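You operate a simulated robot arm through the tools that you are given. There is no shell and no other tool. Be economical: measure what you need, move in short steps, check, and stop when the job is done.

You run a simulated two-armed robot. Do the job below in one go: nothing can be reset, and whatever is moved stays where it is left.

Task
Mount the print in the tray with the slider at LIGHT.
Fine: one push on the green key, one cycle; pull the tray out again and switch the mounter off; vacuum, clamps and the other prints stay.
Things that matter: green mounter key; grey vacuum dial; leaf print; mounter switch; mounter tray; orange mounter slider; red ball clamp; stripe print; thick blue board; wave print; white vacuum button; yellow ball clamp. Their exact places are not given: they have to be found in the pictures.

The check looks at the end state, three seconds after you hand in, the way a careful person would. Anything else that was tipped, shoved, dropped, spilled or broken makes it a failure.

Robot
Two 7-joint arms with three-finger grippers on one trunk, on a base that drives. Base frame: it is fixed to the floor where the robot stands at the start and does not move with it; the origin is under the middle of the robot, x ahead of it, y to its left, z up; the surface under the hand at the start is at about z = 1060. Lengths are in mm, angles in degrees, forces in N, time in s.
The left shoulder is at the start at [30, 124, 1158], the right one opposite. With the tool pointing down near the work surface each hand reaches from about 100 to 780 mm from the robot's upright axis, wherever it stands, measured 20 degrees to its own side. Places, roughly: green mounter key [600, 0, 1100]; grey vacuum dial [1100, 0, 900]; leaf print [1750, 0, 250]; mounter switch [500, 0, 1100]; mounter tray [700, 300, 900]; orange mounter slider [800, 0, 1100]; red ball clamp [1800, 100, 1000]; thick blue board (29x23x2 cm) [700, 200, 900]; white vacuum button [1000, 0, 900]; yellow ball clamp [1600, 100, 1000]. Payload 2.2 kg a hand.
The TCP of each hand is the grasp point between the finger pads, 28 mm short of the fingertips. In the tool frame z runs along the fingers and y along their closing line. Largest opening 102 mm; the body of the gripper starts 71 mm behind the TCP.
Orientation is told as [roll, pitch, yaw] about the base's x, y, z axes, in that order, counted from this pose: with the fingers straight down and closing along the base's y, the tool's x points along the base's -x, its y along +y and its z along -z.

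Tools
- The arms move only by the tool jog_arm. It takes "left_deltas", "right_deltas" or both (then of equal length, played together; a hand with none holds still); each is one flat list of numbers, 7 for each row, row after row: the shift along the tool's x, y, z in m, then the turn, a rotation vector about the tool's x, y, z in degrees, then the gripper command, from -1 (shut) to 1 (fully open), values between in proportion. In form: [dx, dy, dz, wx, wy, wz, jaw, dx, dy, dz, wx, wy, wz, jaw, ...]. A call has 1 to 8 rows; each row is the pose to reach, as a shift and turn from the pose commanded when the call began, along the tool's axes at that moment. Each row takes 0.2 s and may step no farther than 50 mm and 8.6 degrees from the row before; otherwise, or with a gripper value out of range, the whole call is refused. A pose out of reach is approached as far as the arm can. The call stops where the force on the tool passes 50 N (or 10 N more than at its start, if that is more) or the arm is blocked; 0.2 s more then pass. The fingers move at their own pace and stop on an object; they squeeze with about 40 N. The grip force told is the motor's: it shows also when the fingers shut on nothing. Time passes only in rows, and 0.2 s behind the last, so rows that repeat a pose let the fingers close. It gives the time, the measured TCP pose, the force on the tool (base axes), the opening and the grip force at its end, in the units of the frame above (readings bear some noise), with the torque about the TCP (base axes, N m) and any sound that the robot's microphone picked up.
- Cameras (640 x 400 px; columns grow to the right, rows downward): "scene" is now at [45, -3.9, 1877.9]; the picture's right is [0.15, -0.99, 0.00], its down [-0.73, -0.11, -0.68] and it looks along [0.67, 0.10, -0.74] (base axes); focal length 249 px, centre (320, 200). "left" rides on the left gripper at [72, 38, -86] in its tool frame; the picture's right is [-0.46, 0.89, 0.00], its down [-0.60, -0.32, -0.73] and it looks along [-0.65, -0.34, 0.68] (tool axes); focal length 256 px, centre (320, 200). "right" rides on the right gripper at [69, 44, -86] in its tool frame; the picture's right is [-0.53, 0.85, 0.00], its down [-0.58, -0.36, -0.73] and it looks along [-0.62, -0.39, 0.68] (tool axes); focal length 256 px, centre (320, 200).
- capture(camera): a new picture of that camera. The clock stands still meanwhile.
- lift_body(by): slides the trunk up (or, below 0, down) by that many mm; the arms and the scene camera ride with it, the base frame stays. It gives what a move gives, with no picture.
- steer(legs): drives the robot by 1 to 6 legs, each [ahead, left, turn to the left] in mm, mm and degrees, along the robot's own axes; the way and the turn of a leg run together, so that a leg with both is an arc; at most 1500 mm and 180 degrees a leg. The arms and the cameras ride along, it lands a little off, and it stops where it bumps. It gives what a move gives.
- pan_tilt(pan, tilt): turns the head with the scene camera to pan (to the left, within 143 degrees either way) and tilt (down, from -29 to 69), counted from straight ahead of the robot. It gives what a move gives.
- measure_at(camera, pixels): for up to 12 pixels [column, row] of the newest picture of that camera ("zoom" is the newest enlarged one), the place [x, y, z] in the base frame of the surface seen there, good to about 2 mm, but the place of the scene camera against the robot may be out by one fixed shift of up to 25 mm in any direction. The clock stands still meanwhile.
- inspect(camera, box): a new picture of the part [left, top, right, bottom] of that camera's present view, enlarged. The clock stands still meanwhile.
- sign_off(): hands the job in; it is judged then, once.

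Go step by step. Measure first, check grasps and placings, and put right what went wrong. The budget is 80 turns and 70 pictures, counting those below and the enlarged ones. Unless the task says otherwise, let go and move clear before handing in, and close with one line.

The tools are called after "Request:" by a JSON object that holds its "op" and its "data". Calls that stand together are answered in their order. jog_arm: Moves the arms, as the interface text tells. Its arguments: {"type":"object","properties":{"left_deltas":{"type":"array","items":{"type":"number"}},"right_deltas":{"type":"array","items":{"type":"number"}}},"required":[]} The other tools are called the same way: lift_body (by) slides the trunk up or down; steer (legs) drives the base; pan_tilt (pan, tilt) turns the head that bears the scene camera; capture (camera) takes a picture; measure_at (camera, pixels) gives the place of the surface under pixels of a picture; inspect (camera, box) takes an enlarged picture of a part of a camera's view; sign_off () hands the job in.

At the start:

```text
time_s: 0.0
left_eef_pos: [609.4, 309.3, 1333.7]
left_tcp_rot: [0.1, -0.1, 0.1]
left_force: [-0.4, 0.6, 0.5]
left_torque: [-0.02, -0.01, 0.01]
left_gripper_width: 102.2
left_grasp_force: 0.0
right_eef_pos: [552.0, -144.6, 1398.5]
right_tcp_rot: [0.0, 0.0, 0.0]
right_force: [0.4, 0.9, 1.2]
right_torque: [0.0, 0.01, -0.02]
right_gripper_width: 102.0
right_grasp_force: 0.1
trunk travel left (down, up): [-400.0, 140.0]
robot x, y, heading: [0.3, 1.1, 0.2]
head pan, tilt: [8.7, 47.5]
```

scene: 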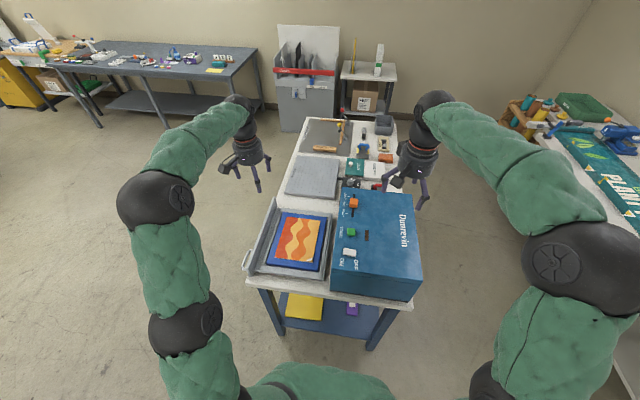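
right: 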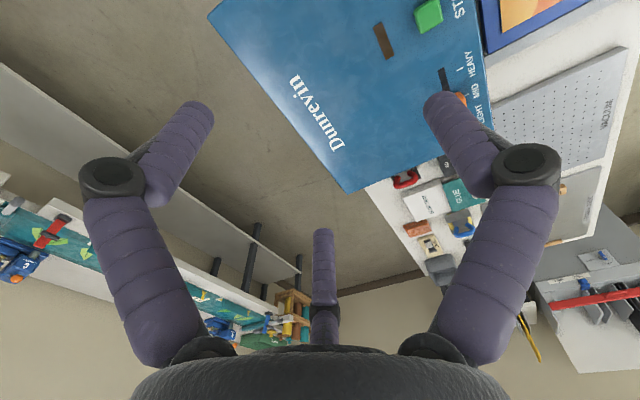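
left: 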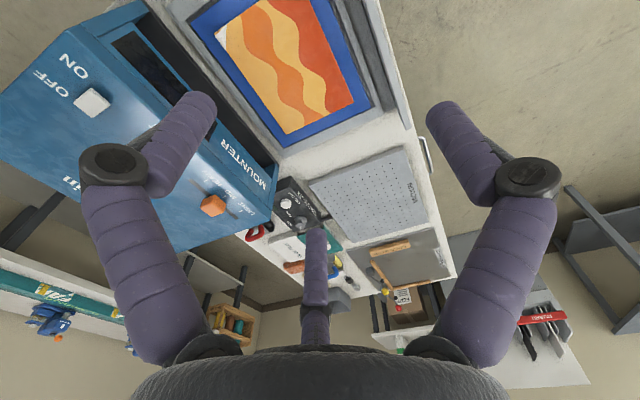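

The scene picture shows the blue mounter (around 375,240) with the tray pulled out to its left (290,240) holding the wave print. I'll enlarge it to read the labels and see the mechanism.

Request:
{"op": "inspect", "data": {"camera": "scene", "box": [230, 180, 430, 305]}}

Request:
{"op": "inspect", "data": {"camera": "scene", "box": [270, 100, 430, 200]}}

```text
3.20 times, centred on (330, 242) of scene
```

zoom: 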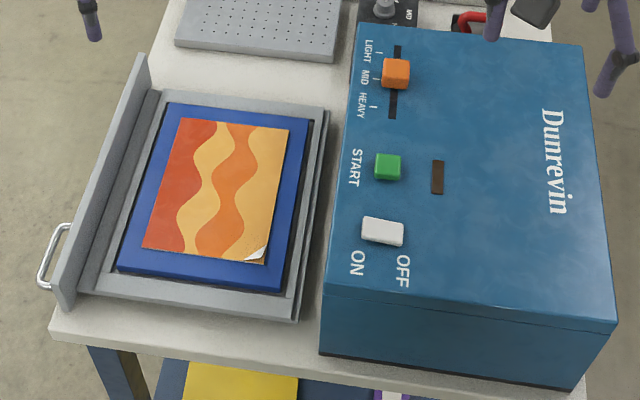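

```text
4.00 times, centred on (350, 150) of scene
```

zoom: 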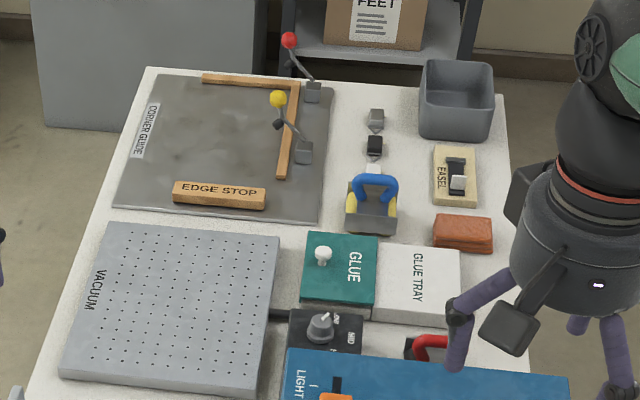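

Switch, green key, orange slider (currently at MID) and a brown lamp window are visible. I'll measure them from the first zoom again and with the hand cameras, since the scene camera may be offset.

Request:
{"op": "measure_at", "data": {"camera": "left", "pixels": [[92, 103], [213, 205], [272, 160], [150, 60], [262, 185], [215, 35], [352, 100], [423, 150], [400, 60], [285, 150], [222, 130], [250, 215]]}}

Request:
{"op": "measure_at", "data": {"camera": "right", "pixels": [[428, 15], [383, 40], [440, 75], [463, 100], [345, 190], [210, 15], [415, 120], [300, 100]]}}

Request:
{"op": "inspect", "data": {"camera": "scene", "box": [325, 185, 405, 280]}}

Request:
{"op": "inspect", "data": {"camera": "left", "box": [0, 0, 320, 240]}}

```text
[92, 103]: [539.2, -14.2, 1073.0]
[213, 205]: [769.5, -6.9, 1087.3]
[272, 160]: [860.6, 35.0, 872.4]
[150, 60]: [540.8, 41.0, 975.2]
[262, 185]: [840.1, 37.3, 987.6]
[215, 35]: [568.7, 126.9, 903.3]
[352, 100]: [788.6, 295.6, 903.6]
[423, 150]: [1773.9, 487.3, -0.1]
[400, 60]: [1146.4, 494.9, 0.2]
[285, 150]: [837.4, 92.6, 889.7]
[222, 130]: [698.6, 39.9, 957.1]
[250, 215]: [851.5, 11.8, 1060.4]
```

```text
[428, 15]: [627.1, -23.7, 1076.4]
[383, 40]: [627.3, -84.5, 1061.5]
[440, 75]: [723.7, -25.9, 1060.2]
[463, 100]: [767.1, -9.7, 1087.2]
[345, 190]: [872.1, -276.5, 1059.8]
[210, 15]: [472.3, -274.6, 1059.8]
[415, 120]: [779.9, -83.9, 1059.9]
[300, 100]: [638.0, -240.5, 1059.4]
```

```text
4.21 times, centred on (365, 232) of scene
```

zoom: 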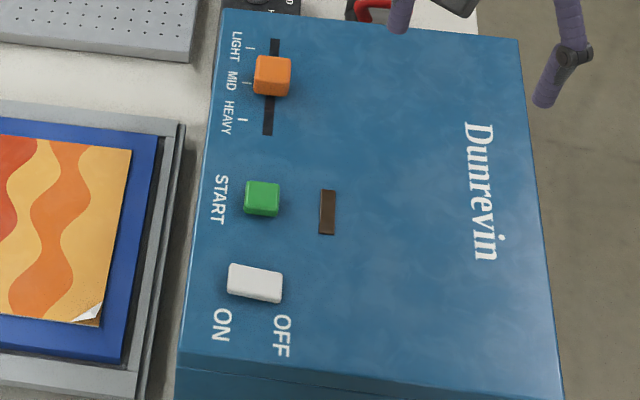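

```text
1.67 times, centred on (160, 120) of left
```

zoom: 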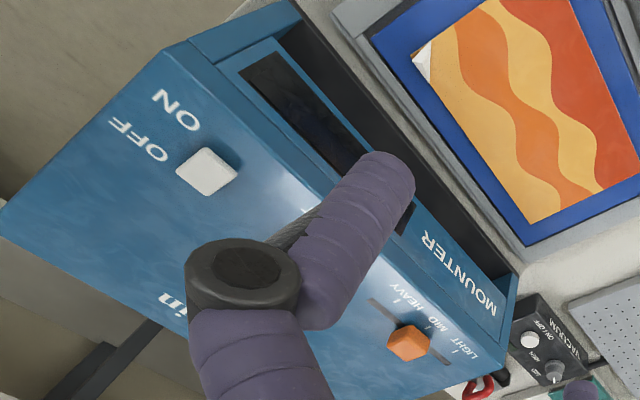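

The slider is near MID and the tray opening faces +y. I'll measure ticks, slider cap and rocker tilt on the left zoom.

Request:
{"op": "measure_at", "data": {"camera": "zoom", "pixels": [[397, 299], [428, 327], [456, 350], [408, 340], [398, 335], [420, 345], [184, 170], [206, 153], [207, 187], [230, 172], [374, 302], [448, 362]]}}

Request:
{"op": "measure_at", "data": {"camera": "scene", "pixels": [[347, 252], [353, 253], [351, 232], [354, 203], [248, 265], [262, 232], [272, 262], [322, 275], [334, 219], [281, 213], [245, 262], [289, 240]]}}

```text
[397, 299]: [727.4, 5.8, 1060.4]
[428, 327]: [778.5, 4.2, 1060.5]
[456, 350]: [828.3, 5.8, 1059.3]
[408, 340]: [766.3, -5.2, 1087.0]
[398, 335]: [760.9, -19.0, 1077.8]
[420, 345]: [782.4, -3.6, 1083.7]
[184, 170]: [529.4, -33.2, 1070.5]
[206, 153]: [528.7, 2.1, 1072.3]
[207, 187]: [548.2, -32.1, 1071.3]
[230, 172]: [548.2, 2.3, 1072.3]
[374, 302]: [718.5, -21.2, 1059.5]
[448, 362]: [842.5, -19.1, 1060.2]
```

```text
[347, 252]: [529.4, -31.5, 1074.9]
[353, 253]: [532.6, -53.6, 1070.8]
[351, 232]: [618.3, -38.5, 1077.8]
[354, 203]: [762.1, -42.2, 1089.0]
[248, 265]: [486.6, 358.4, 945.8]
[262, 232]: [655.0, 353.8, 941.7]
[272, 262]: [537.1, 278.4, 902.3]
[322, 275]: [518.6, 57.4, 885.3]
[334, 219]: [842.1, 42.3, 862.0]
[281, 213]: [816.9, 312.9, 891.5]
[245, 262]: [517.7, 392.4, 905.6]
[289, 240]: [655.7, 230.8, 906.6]
```

Ticks: HEAVY x≈728, MID x≈778, LIGHT x≈828 (slot y≈-20), slider cap at ~770. LIGHT is beyond easy reach, so I'll check the clearance to the table front before driving ahead a bit.

Request:
{"op": "pan_tilt", "data": {"pan": 8.7, "tilt": 69}}

Request:
{"op": "capture", "data": {"camera": "scene"}}

```text
time_s: 0.8
left_eef_pos: [610.4, 309.2, 1332.6]
left_tcp_rot: [-0.1, 0.0, 0.0]
left_force: [-0.1, 0.2, 0.0]
left_torque: [-0.01, -0.03, 0.0]
left_gripper_width: 102.1
left_grasp_force: 0.0
right_eef_pos: [550.1, -144.3, 1399.4]
right_tcp_rot: [0.0, 0.0, 0.0]
right_force: [0.1, 0.0, 0.7]
right_torque: [0.01, 0.02, -0.01]
right_gripper_width: 102.0
right_grasp_force: 0.0
trunk travel left (down, up): [-400.0, 140.0]
robot x, y, heading: [-0.8, 0.2, -0.1]
head pan, tilt: [8.7, 68.8]
```

```text
62 pictures are left
```

scene: 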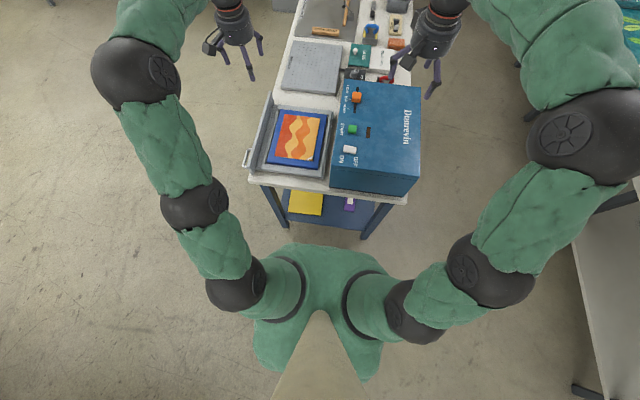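

Request:
{"op": "measure_at", "data": {"camera": "scene", "pixels": [[330, 200], [270, 186], [362, 238], [284, 226], [330, 250], [375, 262], [325, 222]]}}

```text
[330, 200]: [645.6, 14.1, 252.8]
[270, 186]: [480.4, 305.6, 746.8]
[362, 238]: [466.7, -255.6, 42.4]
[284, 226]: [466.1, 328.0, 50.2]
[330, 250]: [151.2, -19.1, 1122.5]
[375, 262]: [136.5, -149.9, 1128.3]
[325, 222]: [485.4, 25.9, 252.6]
```

The table front is near x≈450 and the torso front is at x≈150, so driving 100 mm ahead is safe.

Request:
{"op": "steer", "data": {"legs": [[100, 0, 0]]}}

Request:
{"op": "pan_tilt", "data": {"pan": 4, "tilt": 60}}

```text
time_s: 2.0
left_eef_pos: [712.6, 309.5, 1333.1]
left_tcp_rot: [0.0, 0.0, 0.0]
left_force: [0.7, 0.3, 0.2]
left_torque: [0.0, 0.03, 0.02]
left_gripper_width: 101.8
left_grasp_force: 0.1
right_eef_pos: [652.8, -145.0, 1399.8]
right_tcp_rot: [0.0, 0.0, 0.0]
right_force: [0.5, -0.1, -0.1]
right_torque: [0.02, 0.04, 0.01]
right_gripper_width: 102.1
right_grasp_force: 0.1
trunk travel left (down, up): [-400.0, 140.0]
robot x, y, heading: [101.0, 2.9, 0.0]
head pan, tilt: [8.7, 68.8]
```

```text
time_s: 2.7
left_eef_pos: [712.7, 309.6, 1332.5]
left_tcp_rot: [0.0, -0.1, 0.0]
left_force: [0.4, 0.2, -0.8]
left_torque: [0.02, 0.02, 0.05]
left_gripper_width: 102.1
left_grasp_force: 0.0
right_eef_pos: [652.8, -146.0, 1399.5]
right_tcp_rot: [0.0, 0.0, 0.0]
right_force: [0.8, 0.0, 0.1]
right_torque: [0.01, 0.03, 0.01]
right_gripper_width: 102.2
right_grasp_force: 0.1
trunk travel left (down, up): [-400.0, 140.0]
robot x, y, heading: [98.2, -1.1, -0.1]
head pan, tilt: [4.0, 60.0]
```

Now bringing the right hand above the slider (target ≈[769,-15,1160]).

Request:
{"op": "jog_arm", "data": {"right_deltas": [-0.0166, 0.0187, 0.034, 0, 0, 0, 0.3, -0.0331, 0.0374, 0.068, 0, 0, 0, 0.3, -0.0497, 0.0561, 0.102, 0, 0, 0, 0.3, -0.0663, 0.0749, 0.1366, 0, 0, 0, 0.3, -0.0829, 0.0936, 0.1707, 0, 0, 0, 0.3, -0.0994, 0.1123, 0.2049, 0, 0, 0, 0.3, -0.116, 0.131, 0.239, 0, 0, 0, 0.3, -0.116, 0.131, 0.239, 0, 0, 0, 0.3]}}

Request:
{"op": "capture", "data": {"camera": "right"}}

Request:
{"op": "capture", "data": {"camera": "scene"}}

Request:
{"op": "capture", "data": {"camera": "left"}}

```text
time_s: 4.5
left_eef_pos: [711.6, 308.6, 1333.6]
left_tcp_rot: [0.1, 0.0, 0.0]
left_force: [0.2, 0.9, -0.5]
left_torque: [0.02, -0.02, 0.01]
left_gripper_width: 101.8
left_grasp_force: 0.1
right_eef_pos: [768.4, -15.8, 1162.2]
right_tcp_rot: [0.0, 0.1, 0.0]
right_force: [0.1, -0.2, 0.0]
right_torque: [0.02, -0.02, 0.02]
right_gripper_width: 66.1
right_grasp_force: 0.0
trunk travel left (down, up): [-400.0, 140.0]
robot x, y, heading: [100.2, 2.8, 0.2]
head pan, tilt: [4.0, 60.0]
```

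```text
61 pictures are left
```

right: 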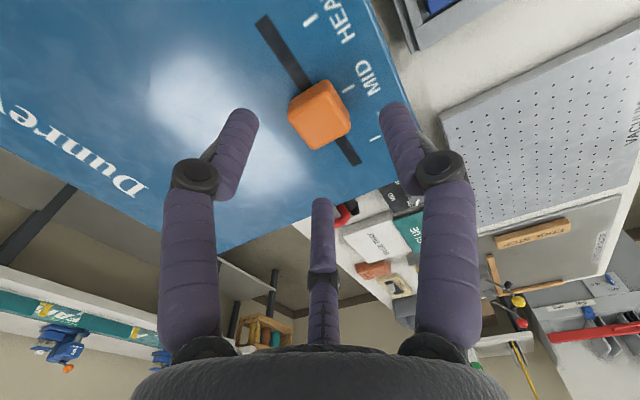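

```text
60 pictures are left
```

scene: 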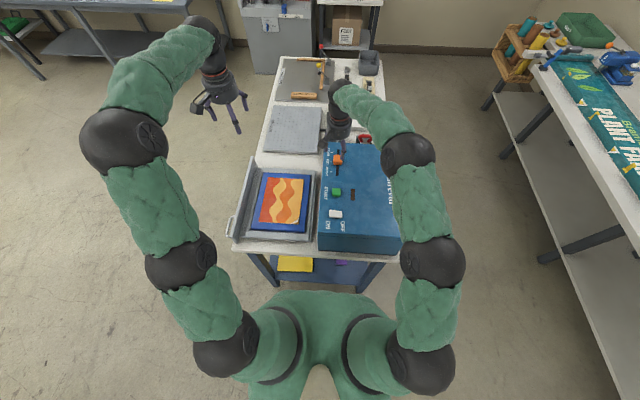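

```text
59 pictures are left
```

left: 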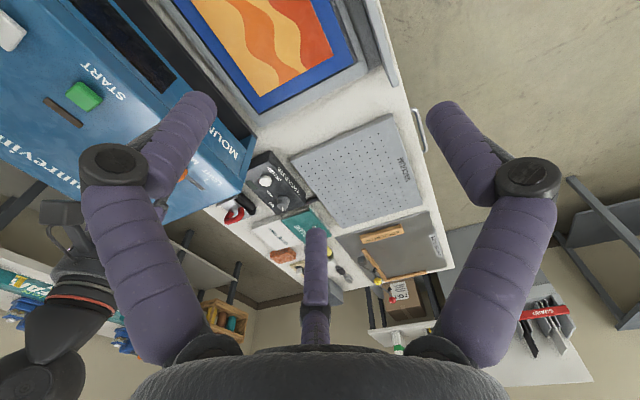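

The cap sits between the fingers. There is a third prong seen at (322,210) in the right picture, so I'll measure it, the fingers, and the cap extents.

Request:
{"op": "measure_at", "data": {"camera": "right", "pixels": [[322, 205], [322, 260], [240, 120], [392, 115], [290, 102], [328, 85], [312, 142], [349, 125], [305, 100], [348, 90], [373, 138], [330, 115]]}}

Request:
{"op": "inspect", "data": {"camera": "scene", "box": [300, 70, 400, 190]}}

```text
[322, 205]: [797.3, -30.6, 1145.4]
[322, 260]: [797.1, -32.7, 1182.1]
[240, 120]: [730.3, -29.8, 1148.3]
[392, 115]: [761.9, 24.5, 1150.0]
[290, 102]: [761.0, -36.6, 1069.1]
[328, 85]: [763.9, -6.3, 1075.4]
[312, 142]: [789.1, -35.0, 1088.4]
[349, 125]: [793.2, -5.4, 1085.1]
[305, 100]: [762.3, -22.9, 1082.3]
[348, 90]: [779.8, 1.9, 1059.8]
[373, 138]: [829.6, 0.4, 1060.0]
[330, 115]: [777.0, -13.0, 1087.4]
```

```text
3.33 times, centred on (350, 130) of scene
```

zoom: 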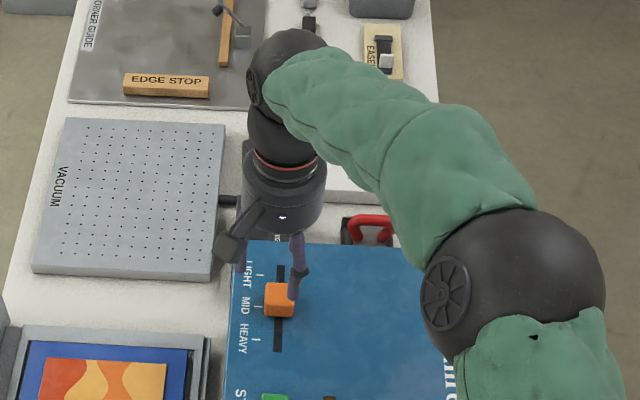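

It's a three-pronged looking hand (tips at ≈[730,-30], [797,-31], [762,24]), so I'll push rather than grip. Cap spans x 763–791, y -36…-6 (centre 777, MID). I'll close the jaws, go to x≈733 behind the cap and descend.

Request:
{"op": "jog_arm", "data": {"right_deltas": [0.018, -0.002, 0, 0, 0, 0, -1, 0.036, -0.005, 0, 0, 0, 0, -1, 0.036, -0.005, 0, 0, 0, 0, -1, 0.036, -0.005, 0.025, 0, 0, 0, -1, 0.036, -0.005, 0.05, 0, 0, 0, -1, 0.036, -0.005, 0.066, 0, 0, 0, -1, 0.036, -0.005, 0.066, 0, 0, 0, -1]}}

Request:
{"op": "capture", "data": {"camera": "right"}}

```text
time_s: 6.1
left_eef_pos: [711.2, 309.0, 1333.9]
left_tcp_rot: [0.0, 0.0, 0.0]
left_force: [0.7, 0.2, 0.5]
left_torque: [0.01, 0.03, 0.01]
left_gripper_width: 101.8
left_grasp_force: 0.1
right_eef_pos: [732.6, -20.9, 1095.1]
right_tcp_rot: [-0.1, 0.0, 0.0]
right_force: [-0.9, -0.2, -0.2]
right_torque: [-0.01, -0.02, 0.03]
right_gripper_width: 1.9
right_grasp_force: 31.6
trunk travel left (down, up): [-400.0, 140.0]
robot x, y, heading: [100.3, 0.0, 0.2]
head pan, tilt: [4.0, 60.0]
```

```text
57 pictures are left
```

right: 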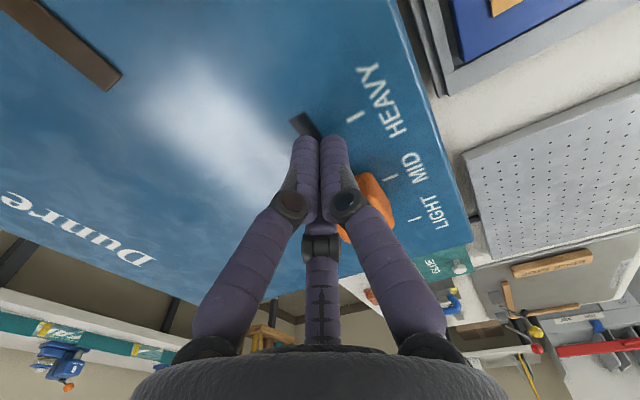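

Fingertips are in the slot line just behind the cap. Pushing ahead (+x) about 66 mm in small rows.

Request:
{"op": "jog_arm", "data": {"right_deltas": [-0.01, 0, 0, 0, 0, 0, -1, -0.02, 0, 0, 0, 0, 0, -1, -0.03, 0, 0, 0, 0, 0, -1, -0.04, 0, 0, 0, 0, 0, -1, -0.05, 0, 0, 0, 0, 0, -1, -0.058, 0, 0, 0, 0, 0, -1, -0.064, 0, 0, 0, 0, 0, -1]}}

Request:
{"op": "capture", "data": {"camera": "right"}}

```text
time_s: 7.7
left_eef_pos: [711.1, 310.6, 1333.2]
left_tcp_rot: [0.0, 0.1, 0.0]
left_force: [0.2, -0.3, -0.4]
left_torque: [0.02, 0.01, -0.01]
left_gripper_width: 102.2
left_grasp_force: 0.0
right_eef_pos: [797.2, -20.2, 1093.3]
right_tcp_rot: [0.1, 0.1, 0.0]
right_force: [-0.5, -0.3, 0.4]
right_torque: [-0.03, 0.02, 0.02]
right_gripper_width: 2.2
right_grasp_force: 31.9
trunk travel left (down, up): [-400.0, 140.0]
robot x, y, heading: [99.2, -1.0, 0.0]
head pan, tilt: [4.0, 60.0]
```

```text
56 pictures are left
```

right: 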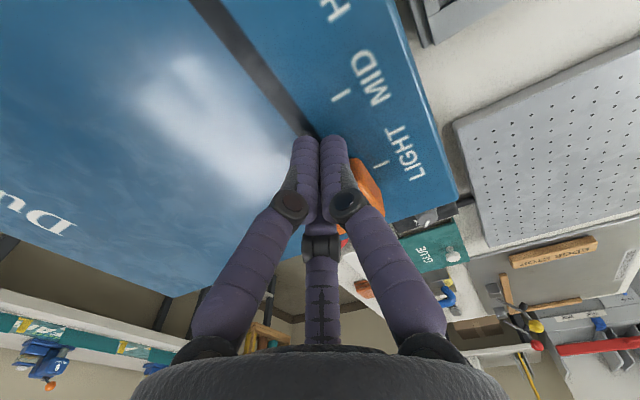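

The cap (365,185) moved along to near the LIGHT tick (378,163). Measuring how close.

Request:
{"op": "measure_at", "data": {"camera": "right", "pixels": [[352, 162], [360, 165], [382, 205], [370, 190], [380, 163], [356, 160], [378, 212], [374, 215], [385, 215]]}}

Request:
{"op": "inspect", "data": {"camera": "right", "box": [320, 130, 440, 230]}}

```text
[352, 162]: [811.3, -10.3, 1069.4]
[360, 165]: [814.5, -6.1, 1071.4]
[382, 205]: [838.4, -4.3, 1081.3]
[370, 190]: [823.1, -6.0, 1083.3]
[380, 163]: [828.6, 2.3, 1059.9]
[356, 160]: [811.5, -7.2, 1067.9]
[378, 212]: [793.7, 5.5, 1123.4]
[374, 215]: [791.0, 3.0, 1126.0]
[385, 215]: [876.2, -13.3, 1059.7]
```

```text
4.00 times, centred on (380, 180) of right
```

zoom: 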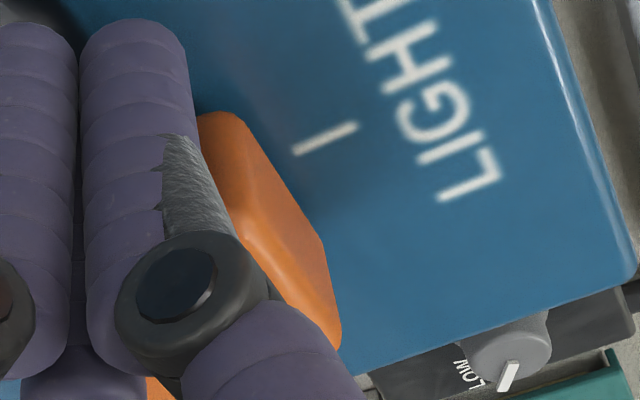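

Cap spans about x 811–839 (centre ≈825) versus tick 828.6. Pushing 3 mm more, then backing off and rising.

Request:
{"op": "jog_arm", "data": {"right_deltas": [-0.003, 0, 0, 0, 0, 0, -1, -0.003, 0, 0, 0, 0, 0, -1, 0.015, 0, 0, 0, 0, 0, -1, 0.02, 0, -0.04, 0, 0, 0, -1, 0.05, 0.0, -0.075, 0, 0, 0, -1, 0.1, 0, -0.075, 0, 0, 0, -1, 0.1, 0, -0.075, 0, 0, 0, -1]}}

Request:
{"op": "capture", "data": {"camera": "right"}}

```text
time_s: 9.3
left_eef_pos: [713.1, 310.0, 1332.3]
left_tcp_rot: [0.0, 0.0, 0.1]
left_force: [0.4, -0.5, 0.0]
left_torque: [0.04, 0.04, 0.04]
left_gripper_width: 101.7
left_grasp_force: 0.1
right_eef_pos: [696.9, -19.0, 1169.0]
right_tcp_rot: [0.0, 0.1, 0.0]
right_force: [0.7, 0.6, -0.1]
right_torque: [0.0, 0.05, -0.05]
right_gripper_width: 2.2
right_grasp_force: 31.5
trunk travel left (down, up): [-400.0, 140.0]
robot x, y, heading: [103.6, 2.6, 0.0]
head pan, tilt: [4.0, 60.0]
```

```text
54 pictures are left
```

right: 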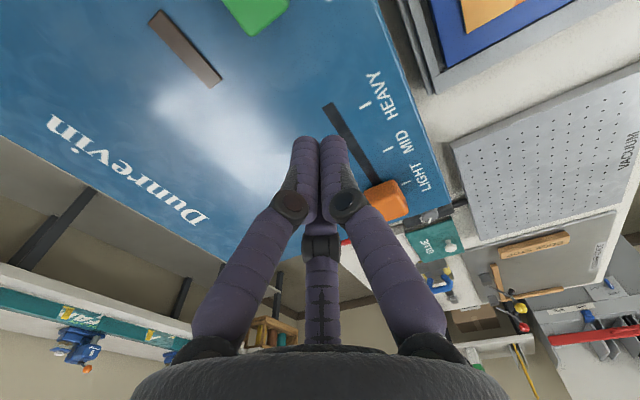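

Request:
{"op": "measure_at", "data": {"camera": "right", "pixels": [[366, 190], [399, 183], [408, 210], [385, 200], [404, 183], [392, 190], [400, 200]]}}

Request:
{"op": "inspect", "data": {"camera": "right", "box": [320, 140, 440, 240]}}

```text
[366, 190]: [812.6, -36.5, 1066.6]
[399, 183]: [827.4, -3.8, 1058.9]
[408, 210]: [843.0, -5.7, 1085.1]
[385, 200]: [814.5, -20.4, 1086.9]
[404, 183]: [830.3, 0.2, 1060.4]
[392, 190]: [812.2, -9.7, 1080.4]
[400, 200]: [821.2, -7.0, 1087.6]
```

```text
4.00 times, centred on (380, 190) of right
```

zoom: 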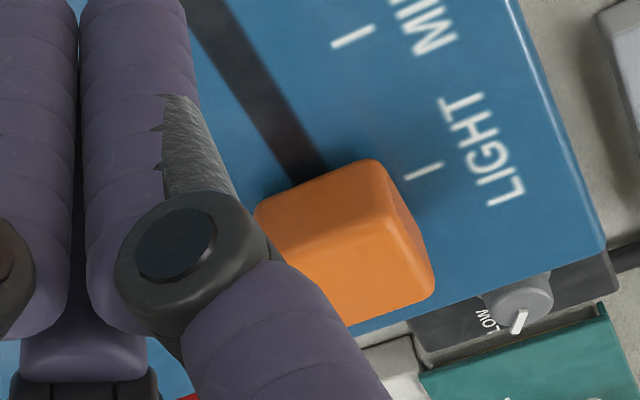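

Slider is at LIGHT (cap ≈812–843, centre ≈828). Next, move the right hand back to look at the switch closely.

Request:
{"op": "jog_arm", "data": {"right_deltas": [0.042, 0.003, -0.005, 0, 0, 0, -1, 0.084, 0.006, -0.01, 0, 0, 0, -1, 0.126, 0.009, -0.01, 0, 0, 0, -1, 0.168, 0.012, -0.01, 0, 0, 0, -1, 0.21, 0.015, -0.01, 0, 0, 0, -1, 0.21, 0.015, -0.01, 0, 0, 0, -1]}}

Request:
{"op": "capture", "data": {"camera": "right"}}

```text
time_s: 10.7
left_eef_pos: [712.8, 309.5, 1332.2]
left_tcp_rot: [0.1, -0.1, 0.0]
left_force: [-0.1, 0.0, 0.9]
left_torque: [0.01, 0.02, -0.02]
left_gripper_width: 102.0
left_grasp_force: 0.0
right_eef_pos: [487.9, -4.8, 1179.0]
right_tcp_rot: [0.0, 0.0, -0.1]
right_force: [0.7, 0.1, 0.4]
right_torque: [0.0, 0.04, -0.01]
right_gripper_width: 2.0
right_grasp_force: 31.5
trunk travel left (down, up): [-400.0, 140.0]
robot x, y, heading: [103.2, 1.1, 0.1]
head pan, tilt: [4.0, 60.0]
```

```text
52 pictures are left
```

right: 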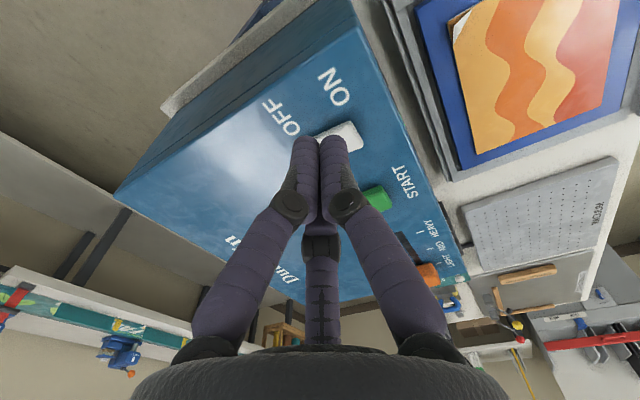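

The rocker is at (342,138). Enlarging and measuring.

Request:
{"op": "inspect", "data": {"camera": "right", "box": [280, 90, 400, 210]}}

Request:
{"op": "measure_at", "data": {"camera": "right", "pixels": [[318, 135], [325, 131], [335, 127], [348, 122], [362, 140], [355, 147], [351, 133], [343, 137], [374, 192], [383, 200], [368, 195], [377, 186]]}}

```text
3.33 times, centred on (340, 150) of right
```

zoom: 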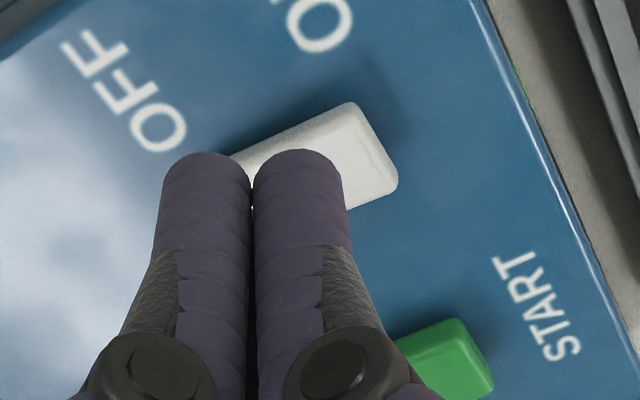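

```text
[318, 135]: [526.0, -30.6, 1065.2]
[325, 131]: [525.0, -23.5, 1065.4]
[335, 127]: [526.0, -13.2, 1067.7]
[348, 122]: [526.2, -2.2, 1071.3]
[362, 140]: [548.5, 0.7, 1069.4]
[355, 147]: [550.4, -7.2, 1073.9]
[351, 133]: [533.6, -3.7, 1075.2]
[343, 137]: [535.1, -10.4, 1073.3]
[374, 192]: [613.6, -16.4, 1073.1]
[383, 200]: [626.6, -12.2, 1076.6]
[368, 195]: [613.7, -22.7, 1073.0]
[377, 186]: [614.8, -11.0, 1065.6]
```

ON side stands high (z≈1075 at y≈-4) and OFF side low, so it's off. Pressing the ON side at [538,-2].

Request:
{"op": "jog_arm", "data": {"right_deltas": [-0.025, 0.002, 0, 0, 0, 0, -1, -0.05, 0.003, 0.03, 0, 0, 0, -1, -0.05, 0.003, 0.065, 0, 0, 0, -1, -0.05, 0.003, 0.072, 0, 0, 0, -1, -0.05, 0.003, 0.078, 0, 0, 0, -1, -0.05, 0.003, 0.082, 0, 0, 0, -1, -0.05, 0.003, 0.086, 0, 0, 0, -1]}}

```text
time_s: 12.3
left_eef_pos: [709.0, 309.4, 1334.3]
left_tcp_rot: [0.0, -0.1, -0.1]
left_force: [0.6, 0.3, 0.2]
left_torque: [-0.03, -0.04, 0.04]
left_gripper_width: 101.9
left_grasp_force: 0.1
right_eef_pos: [535.8, -2.1, 1096.0]
right_tcp_rot: [0.1, -0.3, -0.1]
right_force: [-4.2, 0.8, 21.0]
right_torque: [-0.19, 0.21, 0.2]
right_gripper_width: 2.0
right_grasp_force: 31.8
trunk travel left (down, up): [-400.0, 140.0]
robot x, y, heading: [102.3, -1.2, -0.2]
head pan, tilt: [4.0, 60.0]
```

The push met 21 N at the bottom; I'll lift and look at the rocker and lamp.

Request:
{"op": "jog_arm", "data": {"right_deltas": [0, 0, -0.04, 0, 0, 0, -1, 0.02, 0, -0.08, 0, 0, 0, -1, 0.05, 0, -0.083, 0, 0, 0, -1, 0.05, 0, -0.083, 0, 0, 0, -1]}}

Request:
{"op": "inspect", "data": {"camera": "right", "box": [280, 90, 400, 210]}}

Request:
{"op": "inspect", "data": {"camera": "scene", "box": [220, 140, 410, 260]}}

```text
time_s: 13.3
left_eef_pos: [711.6, 309.2, 1332.4]
left_tcp_rot: [0.1, 0.0, 0.1]
left_force: [-0.3, -0.8, -0.3]
left_torque: [0.0, -0.02, -0.01]
left_gripper_width: 102.0
left_grasp_force: 0.0
right_eef_pos: [485.8, -0.3, 1176.1]
right_tcp_rot: [0.0, 0.1, 0.0]
right_force: [0.4, 0.8, 0.2]
right_torque: [-0.02, 0.02, -0.04]
right_gripper_width: 2.1
right_grasp_force: 31.3
trunk travel left (down, up): [-400.0, 140.0]
robot x, y, heading: [101.5, -0.2, -0.2]
head pan, tilt: [4.0, 60.0]
```

```text
3.33 times, centred on (340, 150) of right
```

zoom: 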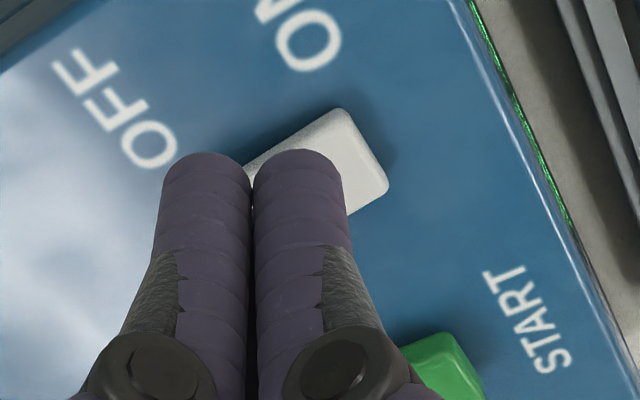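

```text
3.33 times, centred on (315, 200) of scene
```

zoom: 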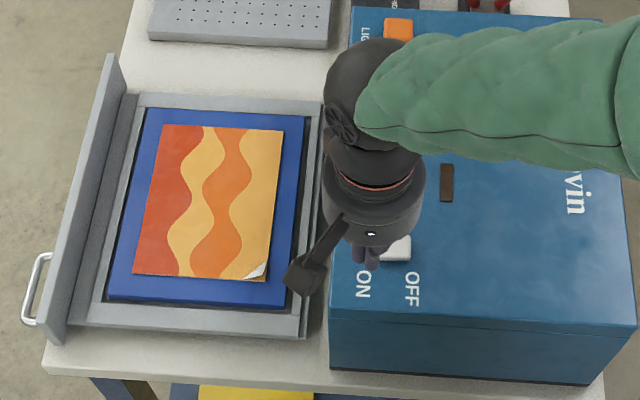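

A green glow shows on the front edge (zoom 515,120), which suggests the front window lit up. I'll move the left hand back toward the handle side so its camera sees the front panel.

Request:
{"op": "jog_arm", "data": {"left_deltas": [0.03, 0.018, 0.0166, 0, 0, 0, 1, 0.06, 0.036, 0.0332, 0, 0, 0, 1, 0.091, 0.0546, 0.05, 0, 0, 0, 1, 0.122, 0.073, 0.0664, 0, 0, 0, 1, 0.152, 0.091, 0.083, 0, 0, 0, 1, 0.152, 0.091, 0.083, 0, 0, 0, 1]}}

Request:
{"op": "capture", "data": {"camera": "left"}}

```text
time_s: 14.7
left_eef_pos: [562.6, 401.2, 1251.9]
left_tcp_rot: [-0.1, 0.0, 0.0]
left_force: [0.1, -1.0, 0.1]
left_torque: [-0.03, 0.0, -0.03]
left_gripper_width: 101.8
left_grasp_force: 0.0
right_eef_pos: [486.1, -0.6, 1176.3]
right_tcp_rot: [0.1, 0.0, 0.0]
right_force: [-0.2, -0.8, -0.3]
right_torque: [0.01, 0.0, -0.03]
right_gripper_width: 2.1
right_grasp_force: 31.6
trunk travel left (down, up): [-400.0, 140.0]
robot x, y, heading: [103.7, -0.3, 0.0]
head pan, tilt: [4.0, 60.0]
```

```text
48 pictures are left
```

left: 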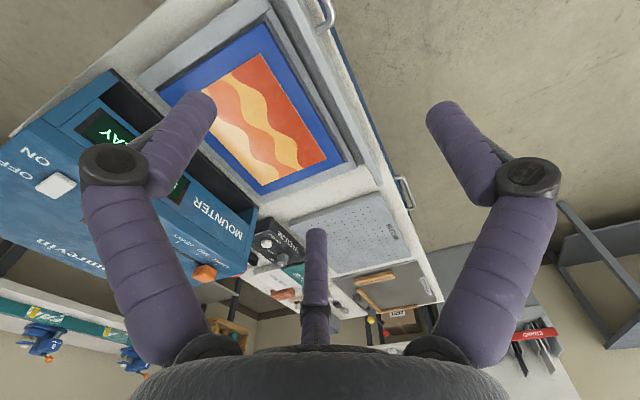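

Request:
{"op": "inspect", "data": {"camera": "left", "box": [60, 80, 220, 220]}}

Request:
{"op": "measure_at", "data": {"camera": "left", "pixels": [[320, 10], [332, 20], [327, 28], [313, 14], [265, 7], [140, 90], [258, 222], [355, 160], [380, 185], [275, 5], [290, 30], [262, 20]]}}

```text
2.86 times, centred on (140, 150) of left
```

zoom: 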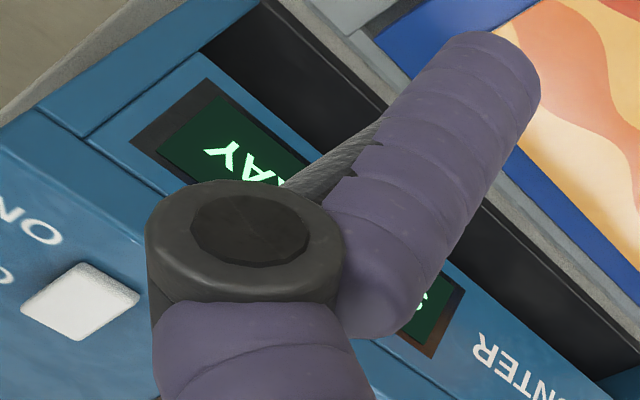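

```text
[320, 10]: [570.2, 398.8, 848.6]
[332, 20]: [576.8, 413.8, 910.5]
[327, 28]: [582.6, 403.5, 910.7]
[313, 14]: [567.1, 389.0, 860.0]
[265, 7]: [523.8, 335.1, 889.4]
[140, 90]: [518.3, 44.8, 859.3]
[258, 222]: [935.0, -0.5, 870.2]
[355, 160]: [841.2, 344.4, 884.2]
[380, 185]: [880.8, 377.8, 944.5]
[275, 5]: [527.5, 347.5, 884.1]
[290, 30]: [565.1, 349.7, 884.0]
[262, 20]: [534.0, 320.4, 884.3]
```

The display shows a two-word message ending "AY" (likely "CLOSE TRAY"): it's powered. Now examine the tray handle and panel closely from the scene camera.

Request:
{"op": "inspect", "data": {"camera": "scene", "box": [210, 140, 300, 260]}}

Request:
{"op": "measure_at", "data": {"camera": "left", "pixels": [[404, 178], [411, 195], [405, 206], [398, 186], [340, 100], [360, 140], [310, 60], [380, 150], [370, 170]]}}

```text
3.33 times, centred on (255, 200) of scene
```

zoom: 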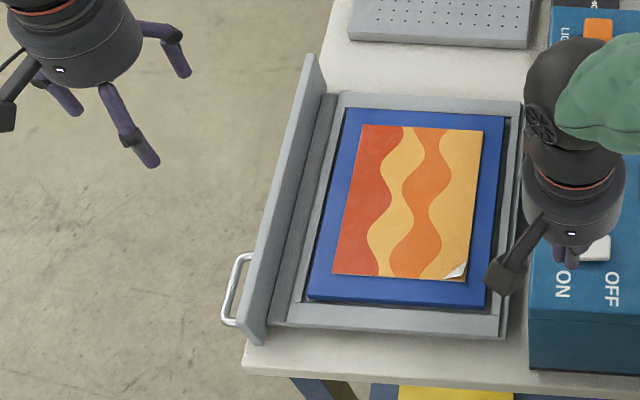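

```text
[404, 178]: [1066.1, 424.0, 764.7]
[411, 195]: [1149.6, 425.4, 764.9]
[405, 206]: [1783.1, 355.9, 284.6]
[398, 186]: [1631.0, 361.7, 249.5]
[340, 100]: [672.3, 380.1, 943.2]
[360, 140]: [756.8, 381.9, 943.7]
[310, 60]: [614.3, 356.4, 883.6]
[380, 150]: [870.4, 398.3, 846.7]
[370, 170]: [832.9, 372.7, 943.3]
```

Request:
{"op": "measure_at", "data": {"camera": "zoom", "pixels": [[233, 290], [243, 258], [227, 322], [250, 255], [250, 342], [310, 60], [262, 300], [300, 120], [510, 325], [335, 95], [430, 200], [322, 320]]}}

```text
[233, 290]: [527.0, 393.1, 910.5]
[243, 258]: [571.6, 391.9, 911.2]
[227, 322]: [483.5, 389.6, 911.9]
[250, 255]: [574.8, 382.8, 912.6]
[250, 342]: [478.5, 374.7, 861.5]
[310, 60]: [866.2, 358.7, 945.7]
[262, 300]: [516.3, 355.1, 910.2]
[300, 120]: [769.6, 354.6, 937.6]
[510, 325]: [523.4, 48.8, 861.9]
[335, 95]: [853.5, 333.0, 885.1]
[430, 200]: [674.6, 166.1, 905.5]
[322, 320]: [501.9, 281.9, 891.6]
```

Panel outer face is y≈382 (x 485–875, top z 943), handle bar x≈490–580, y≈413, z≈911; travel to the mounter face (y≈40) is ~310 mm. I'll shift the robot left 150 mm for reach, so the left hand can push with a tilted tool.

Request:
{"op": "steer", "data": {"legs": [[0, 150, 0]]}}

```text
time_s: 16.1
left_eef_pos: [562.0, 548.1, 1251.1]
left_tcp_rot: [0.0, -0.1, -0.1]
left_force: [-0.2, 0.7, -0.5]
left_torque: [-0.05, -0.01, 0.0]
left_gripper_width: 102.1
left_grasp_force: 0.1
right_eef_pos: [484.4, 147.4, 1177.0]
right_tcp_rot: [0.0, 0.0, -0.2]
right_force: [0.1, 0.5, 0.3]
right_torque: [0.0, -0.01, 0.0]
right_gripper_width: 2.0
right_grasp_force: 31.6
trunk travel left (down, up): [-400.0, 140.0]
robot x, y, heading: [103.1, 149.2, -0.1]
head pan, tilt: [4.0, 60.0]
```

Now the left hand: tilt 60° toward -y and come to about [680,488,1020]; the right hand moves back aside to y≈-25.

Request:
{"op": "jog_arm", "data": {"left_deltas": [-0.0148, -0.0075, 0.029, 7.5, 0, 0, -1, -0.0295, -0.015, 0.058, 15, 0, 0, -1, -0.0443, -0.0225, 0.087, 22.5, 0, 0, -1, -0.059, -0.03, 0.116, 30, 0, 0, -1, -0.0738, -0.0375, 0.145, 37.5, 0, 0, -1, -0.0885, -0.045, 0.174, 45, 0, 0, -1, -0.1033, -0.0525, 0.203, 52.5, 0, 0, -1, -0.118, -0.06, 0.23, 60, 0, 0, -1], "right_deltas": [0, -0.022, 0, 0, 0, 0, -1, 0, -0.044, 0, 0, 0, 0, -1, 0, -0.066, 0, 0, 0, 0, -1, 0, -0.088, 0, 0, 0, 0, -1, 0, -0.11, 0, 0, 0, 0, -1, 0, -0.132, 0, 0, 0, 0, -1, 0, -0.154, 0, 0, 0, 0, -1, 0, -0.172, 0, 0, 0, 0, -1]}}

Request:
{"op": "capture", "data": {"camera": "left"}}

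Request:
{"op": "capture", "data": {"camera": "scene"}}

```text
time_s: 17.9
left_eef_pos: [682.5, 486.5, 1023.0]
left_tcp_rot: [-60.0, -0.1, 0.0]
left_force: [0.4, 0.0, 0.9]
left_torque: [0.05, -0.02, -0.05]
left_gripper_width: 2.0
left_grasp_force: 31.3
right_eef_pos: [487.9, -25.8, 1177.2]
right_tcp_rot: [0.1, 0.2, -0.2]
right_force: [0.1, 0.2, -0.2]
right_torque: [0.03, 0.04, 0.0]
right_gripper_width: 2.1
right_grasp_force: 31.1
trunk travel left (down, up): [-400.0, 140.0]
robot x, y, heading: [98.3, 148.8, -0.3]
head pan, tilt: [4.0, 60.0]
```

```text
45 pictures are left
```

left: 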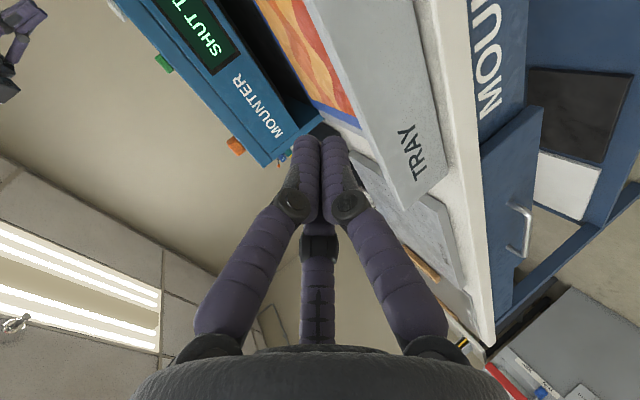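

```text
44 pictures are left
```

scene: 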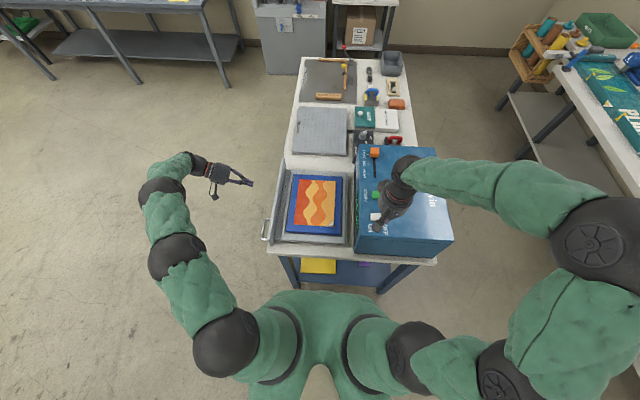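

The display says "SHUT TRAY". Bringing the left fingertips to just in front of the panel.

Request:
{"op": "jog_arm", "data": {"left_deltas": [0, 0.019, 0.0325, 0, 0, 0, -1, 0, 0.038, 0.065, 0, 0, 0, -1, 0, 0.057, 0.0975, 0, 0, 0, -1, 0, 0.057, 0.0975, 0, 0, 0, -1]}}

Request:
{"op": "capture", "data": {"camera": "left"}}

```text
time_s: 18.9
left_eef_pos: [678.5, 432.5, 924.2]
left_tcp_rot: [-60.0, 0.0, 0.0]
left_force: [-0.1, 0.2, 0.1]
left_torque: [0.02, 0.01, 0.01]
left_gripper_width: 2.3
left_grasp_force: 31.7
right_eef_pos: [485.0, -25.7, 1177.3]
right_tcp_rot: [-0.1, 0.0, -0.1]
right_force: [0.1, 0.4, 0.4]
right_torque: [-0.02, -0.06, 0.05]
right_gripper_width: 1.9
right_grasp_force: 31.5
trunk travel left (down, up): [-400.0, 140.0]
robot x, y, heading: [102.7, 147.0, -0.2]
head pan, tilt: [4.0, 60.0]
```

```text
43 pictures are left
```

left: 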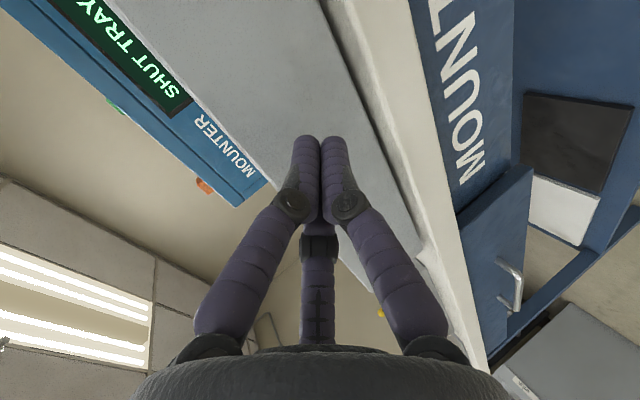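

Tip aligned with the panel. Pushing the tray in, first 168 mm.

Request:
{"op": "jog_arm", "data": {"left_deltas": [0, -0.0105, 0.0182, 0, 0, 0, -1, 0, -0.021, 0.0364, 0, 0, 0, -1, 0, -0.0315, 0.0546, 0, 0, 0, -1, 0, -0.042, 0.0727, 0, 0, 0, -1, 0, -0.0525, 0.0909, 0, 0, 0, -1, 0, -0.063, 0.1091, 0, 0, 0, -1, 0, -0.0735, 0.1273, 0, 0, 0, -1, 0, -0.084, 0.1455, 0, 0, 0, -1]}}

Request:
{"op": "capture", "data": {"camera": "scene"}}

```text
time_s: 20.7
left_eef_pos: [680.8, 265.3, 922.5]
left_tcp_rot: [-60.0, -0.1, -0.1]
left_force: [0.2, -0.3, -0.6]
left_torque: [0.02, 0.0, -0.02]
left_gripper_width: 2.3
left_grasp_force: 31.3
right_eef_pos: [485.9, -26.3, 1177.2]
right_tcp_rot: [0.0, 0.0, -0.2]
right_force: [-0.3, 0.3, -1.2]
right_torque: [-0.01, -0.01, 0.02]
right_gripper_width: 2.0
right_grasp_force: 32.1
trunk travel left (down, up): [-400.0, 140.0]
robot x, y, heading: [99.7, 149.6, -0.1]
head pan, tilt: [4.0, 60.0]
```

```text
42 pictures are left
```

scene: 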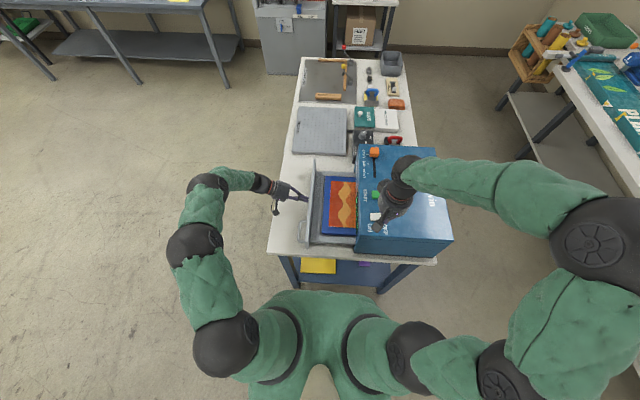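

Tray slides freely. Continue another ~176 mm until closed.

Request:
{"op": "jog_arm", "data": {"left_deltas": [0, -0.011, 0.0191, 0, 0, 0, -1, 0, -0.022, 0.0381, 0, 0, 0, -1, 0, -0.033, 0.0572, 0, 0, 0, -1, 0, -0.044, 0.0762, 0, 0, 0, -1, 0, -0.055, 0.0953, 0, 0, 0, -1, 0, -0.066, 0.1143, 0, 0, 0, -1, 0, -0.077, 0.1334, 0, 0, 0, -1, 0, -0.088, 0.1524, 0, 0, 0, -1]}}

Request:
{"op": "capture", "data": {"camera": "scene"}}

Request:
{"op": "capture", "data": {"camera": "left"}}

```text
time_s: 22.5
left_eef_pos: [678.5, 89.1, 924.4]
left_tcp_rot: [-59.9, 0.0, -0.1]
left_force: [0.0, 0.5, 0.9]
left_torque: [-0.01, 0.0, 0.0]
left_gripper_width: 2.5
left_grasp_force: 31.3
right_eef_pos: [486.2, -26.7, 1177.5]
right_tcp_rot: [0.0, 0.0, -0.2]
right_force: [-0.1, -0.5, 0.6]
right_torque: [0.05, 0.03, 0.01]
right_gripper_width: 2.2
right_grasp_force: 31.7
trunk travel left (down, up): [-400.0, 140.0]
robot x, y, heading: [100.4, 149.1, -0.2]
head pan, tilt: [4.0, 60.0]
```

```text
41 pictures are left
```

scene: 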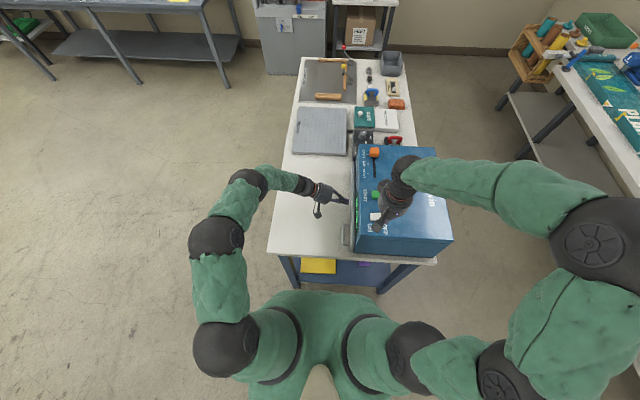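

```text
40 pictures are left
```

left: 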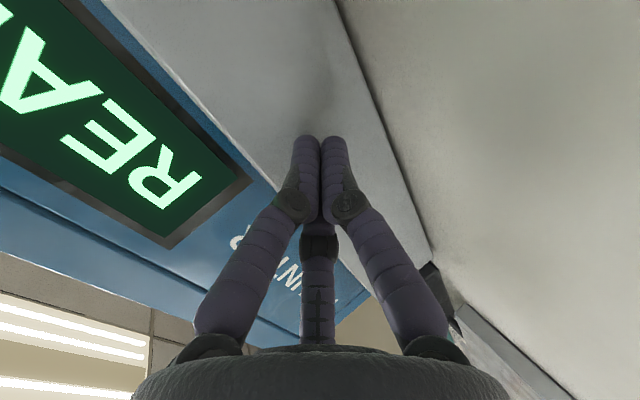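

The display reads "REA(DY)". I'll push another few mm gently to be sure the tray is home, then back off.

Request:
{"op": "jog_arm", "data": {"left_deltas": [0, -0.0015, 0.0026, 0, 0, 0, -1, 0, -0.003, 0.0052, 0, 0, 0, -1, 0, -0.0045, 0.0078, 0, 0, 0, -1]}}

```text
time_s: 23.3
left_eef_pos: [679.2, 80.7, 923.7]
left_tcp_rot: [-60.0, 0.0, 0.0]
left_force: [-4.3, 15.0, 0.8]
left_torque: [0.03, -0.01, -0.16]
left_gripper_width: 2.1
left_grasp_force: 31.3
right_eef_pos: [485.1, -22.9, 1177.5]
right_tcp_rot: [-0.1, 0.1, 0.0]
right_force: [-0.8, -0.5, -0.3]
right_torque: [-0.02, -0.02, 0.0]
right_gripper_width: 1.7
right_grasp_force: 31.1
trunk travel left (down, up): [-400.0, 140.0]
robot x, y, heading: [99.4, 147.1, -0.0]
head pan, tilt: [4.0, 60.0]
```

15 N reaction: the tray is home. Left hand backs off; right hand goes above the green key (centre ≈[627,-23], top z≈1077).

Request:
{"op": "jog_arm", "data": {"left_deltas": [0, 0.015, -0.026, 0, 0, 0, -1, 0, 0.03, -0.052, 0, 0, 0, -1, 0, 0.045, -0.078, 0, 0, 0, -1, 0, 0.06, -0.104, 0, 0, 0, -1, 0, 0.075, -0.13, 0, 0, 0, -1], "right_deltas": [-0.03, 0, 0, 0, 0, 0, -1, -0.06, 0, 0, 0, 0, 0, -1, -0.1, 0, 0, 0, 0, 0, -1, -0.142, 0, 0.0, 0, 0, 0, -1, -0.142, 0, 0.03, 0, 0, 0, -1]}}

Request:
{"op": "capture", "data": {"camera": "right"}}

Request:
{"op": "capture", "data": {"camera": "left"}}

```text
time_s: 24.5
left_eef_pos: [680.0, 228.5, 923.0]
left_tcp_rot: [-60.0, 0.0, -0.1]
left_force: [0.0, -0.2, 0.5]
left_torque: [0.03, 0.03, 0.02]
left_gripper_width: 2.2
left_grasp_force: 31.5
right_eef_pos: [626.4, -26.9, 1146.0]
right_tcp_rot: [0.0, -0.1, -0.1]
right_force: [-0.3, -0.4, 0.2]
right_torque: [-0.04, 0.02, 0.01]
right_gripper_width: 2.1
right_grasp_force: 31.3
trunk travel left (down, up): [-400.0, 140.0]
robot x, y, heading: [100.1, 146.1, -0.1]
head pan, tilt: [4.0, 60.0]
```

```text
39 pictures are left
```

right: 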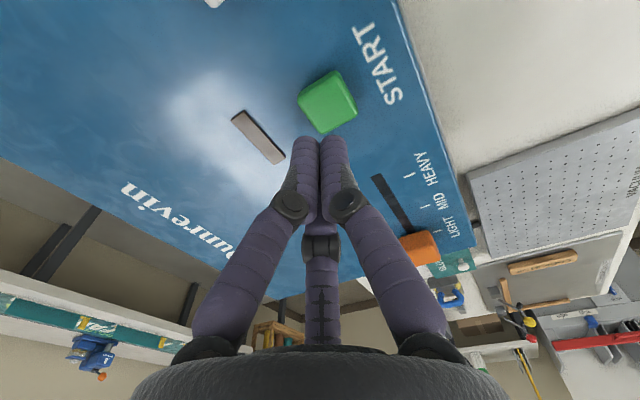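

```text
38 pictures are left
```

left: 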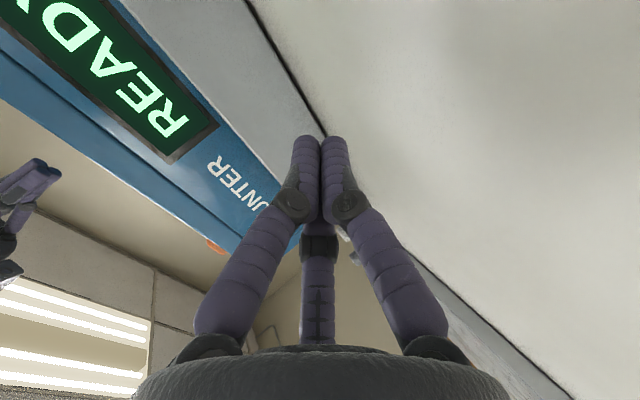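

Request:
{"op": "measure_at", "data": {"camera": "right", "pixels": [[326, 72], [300, 97], [322, 130], [355, 112], [327, 98], [340, 75], [318, 122]]}}

Request:
{"op": "inspect", "data": {"camera": "left", "box": [0, 0, 240, 180]}}

```text
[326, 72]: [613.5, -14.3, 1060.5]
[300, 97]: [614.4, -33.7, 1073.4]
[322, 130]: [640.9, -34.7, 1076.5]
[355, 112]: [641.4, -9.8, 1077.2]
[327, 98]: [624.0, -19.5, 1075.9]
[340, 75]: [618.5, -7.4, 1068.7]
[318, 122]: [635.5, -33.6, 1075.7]
```

```text
2.22 times, centred on (120, 90) of left
```

zoom: 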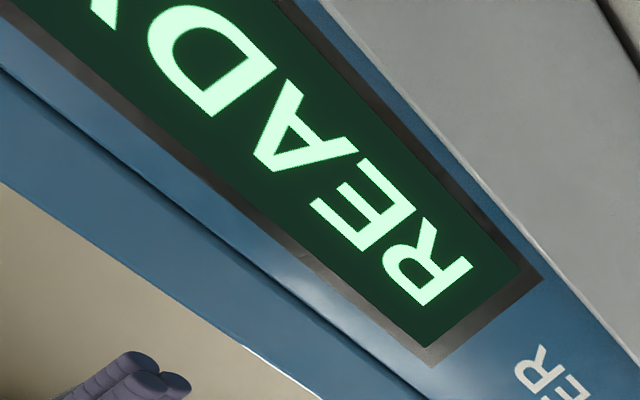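

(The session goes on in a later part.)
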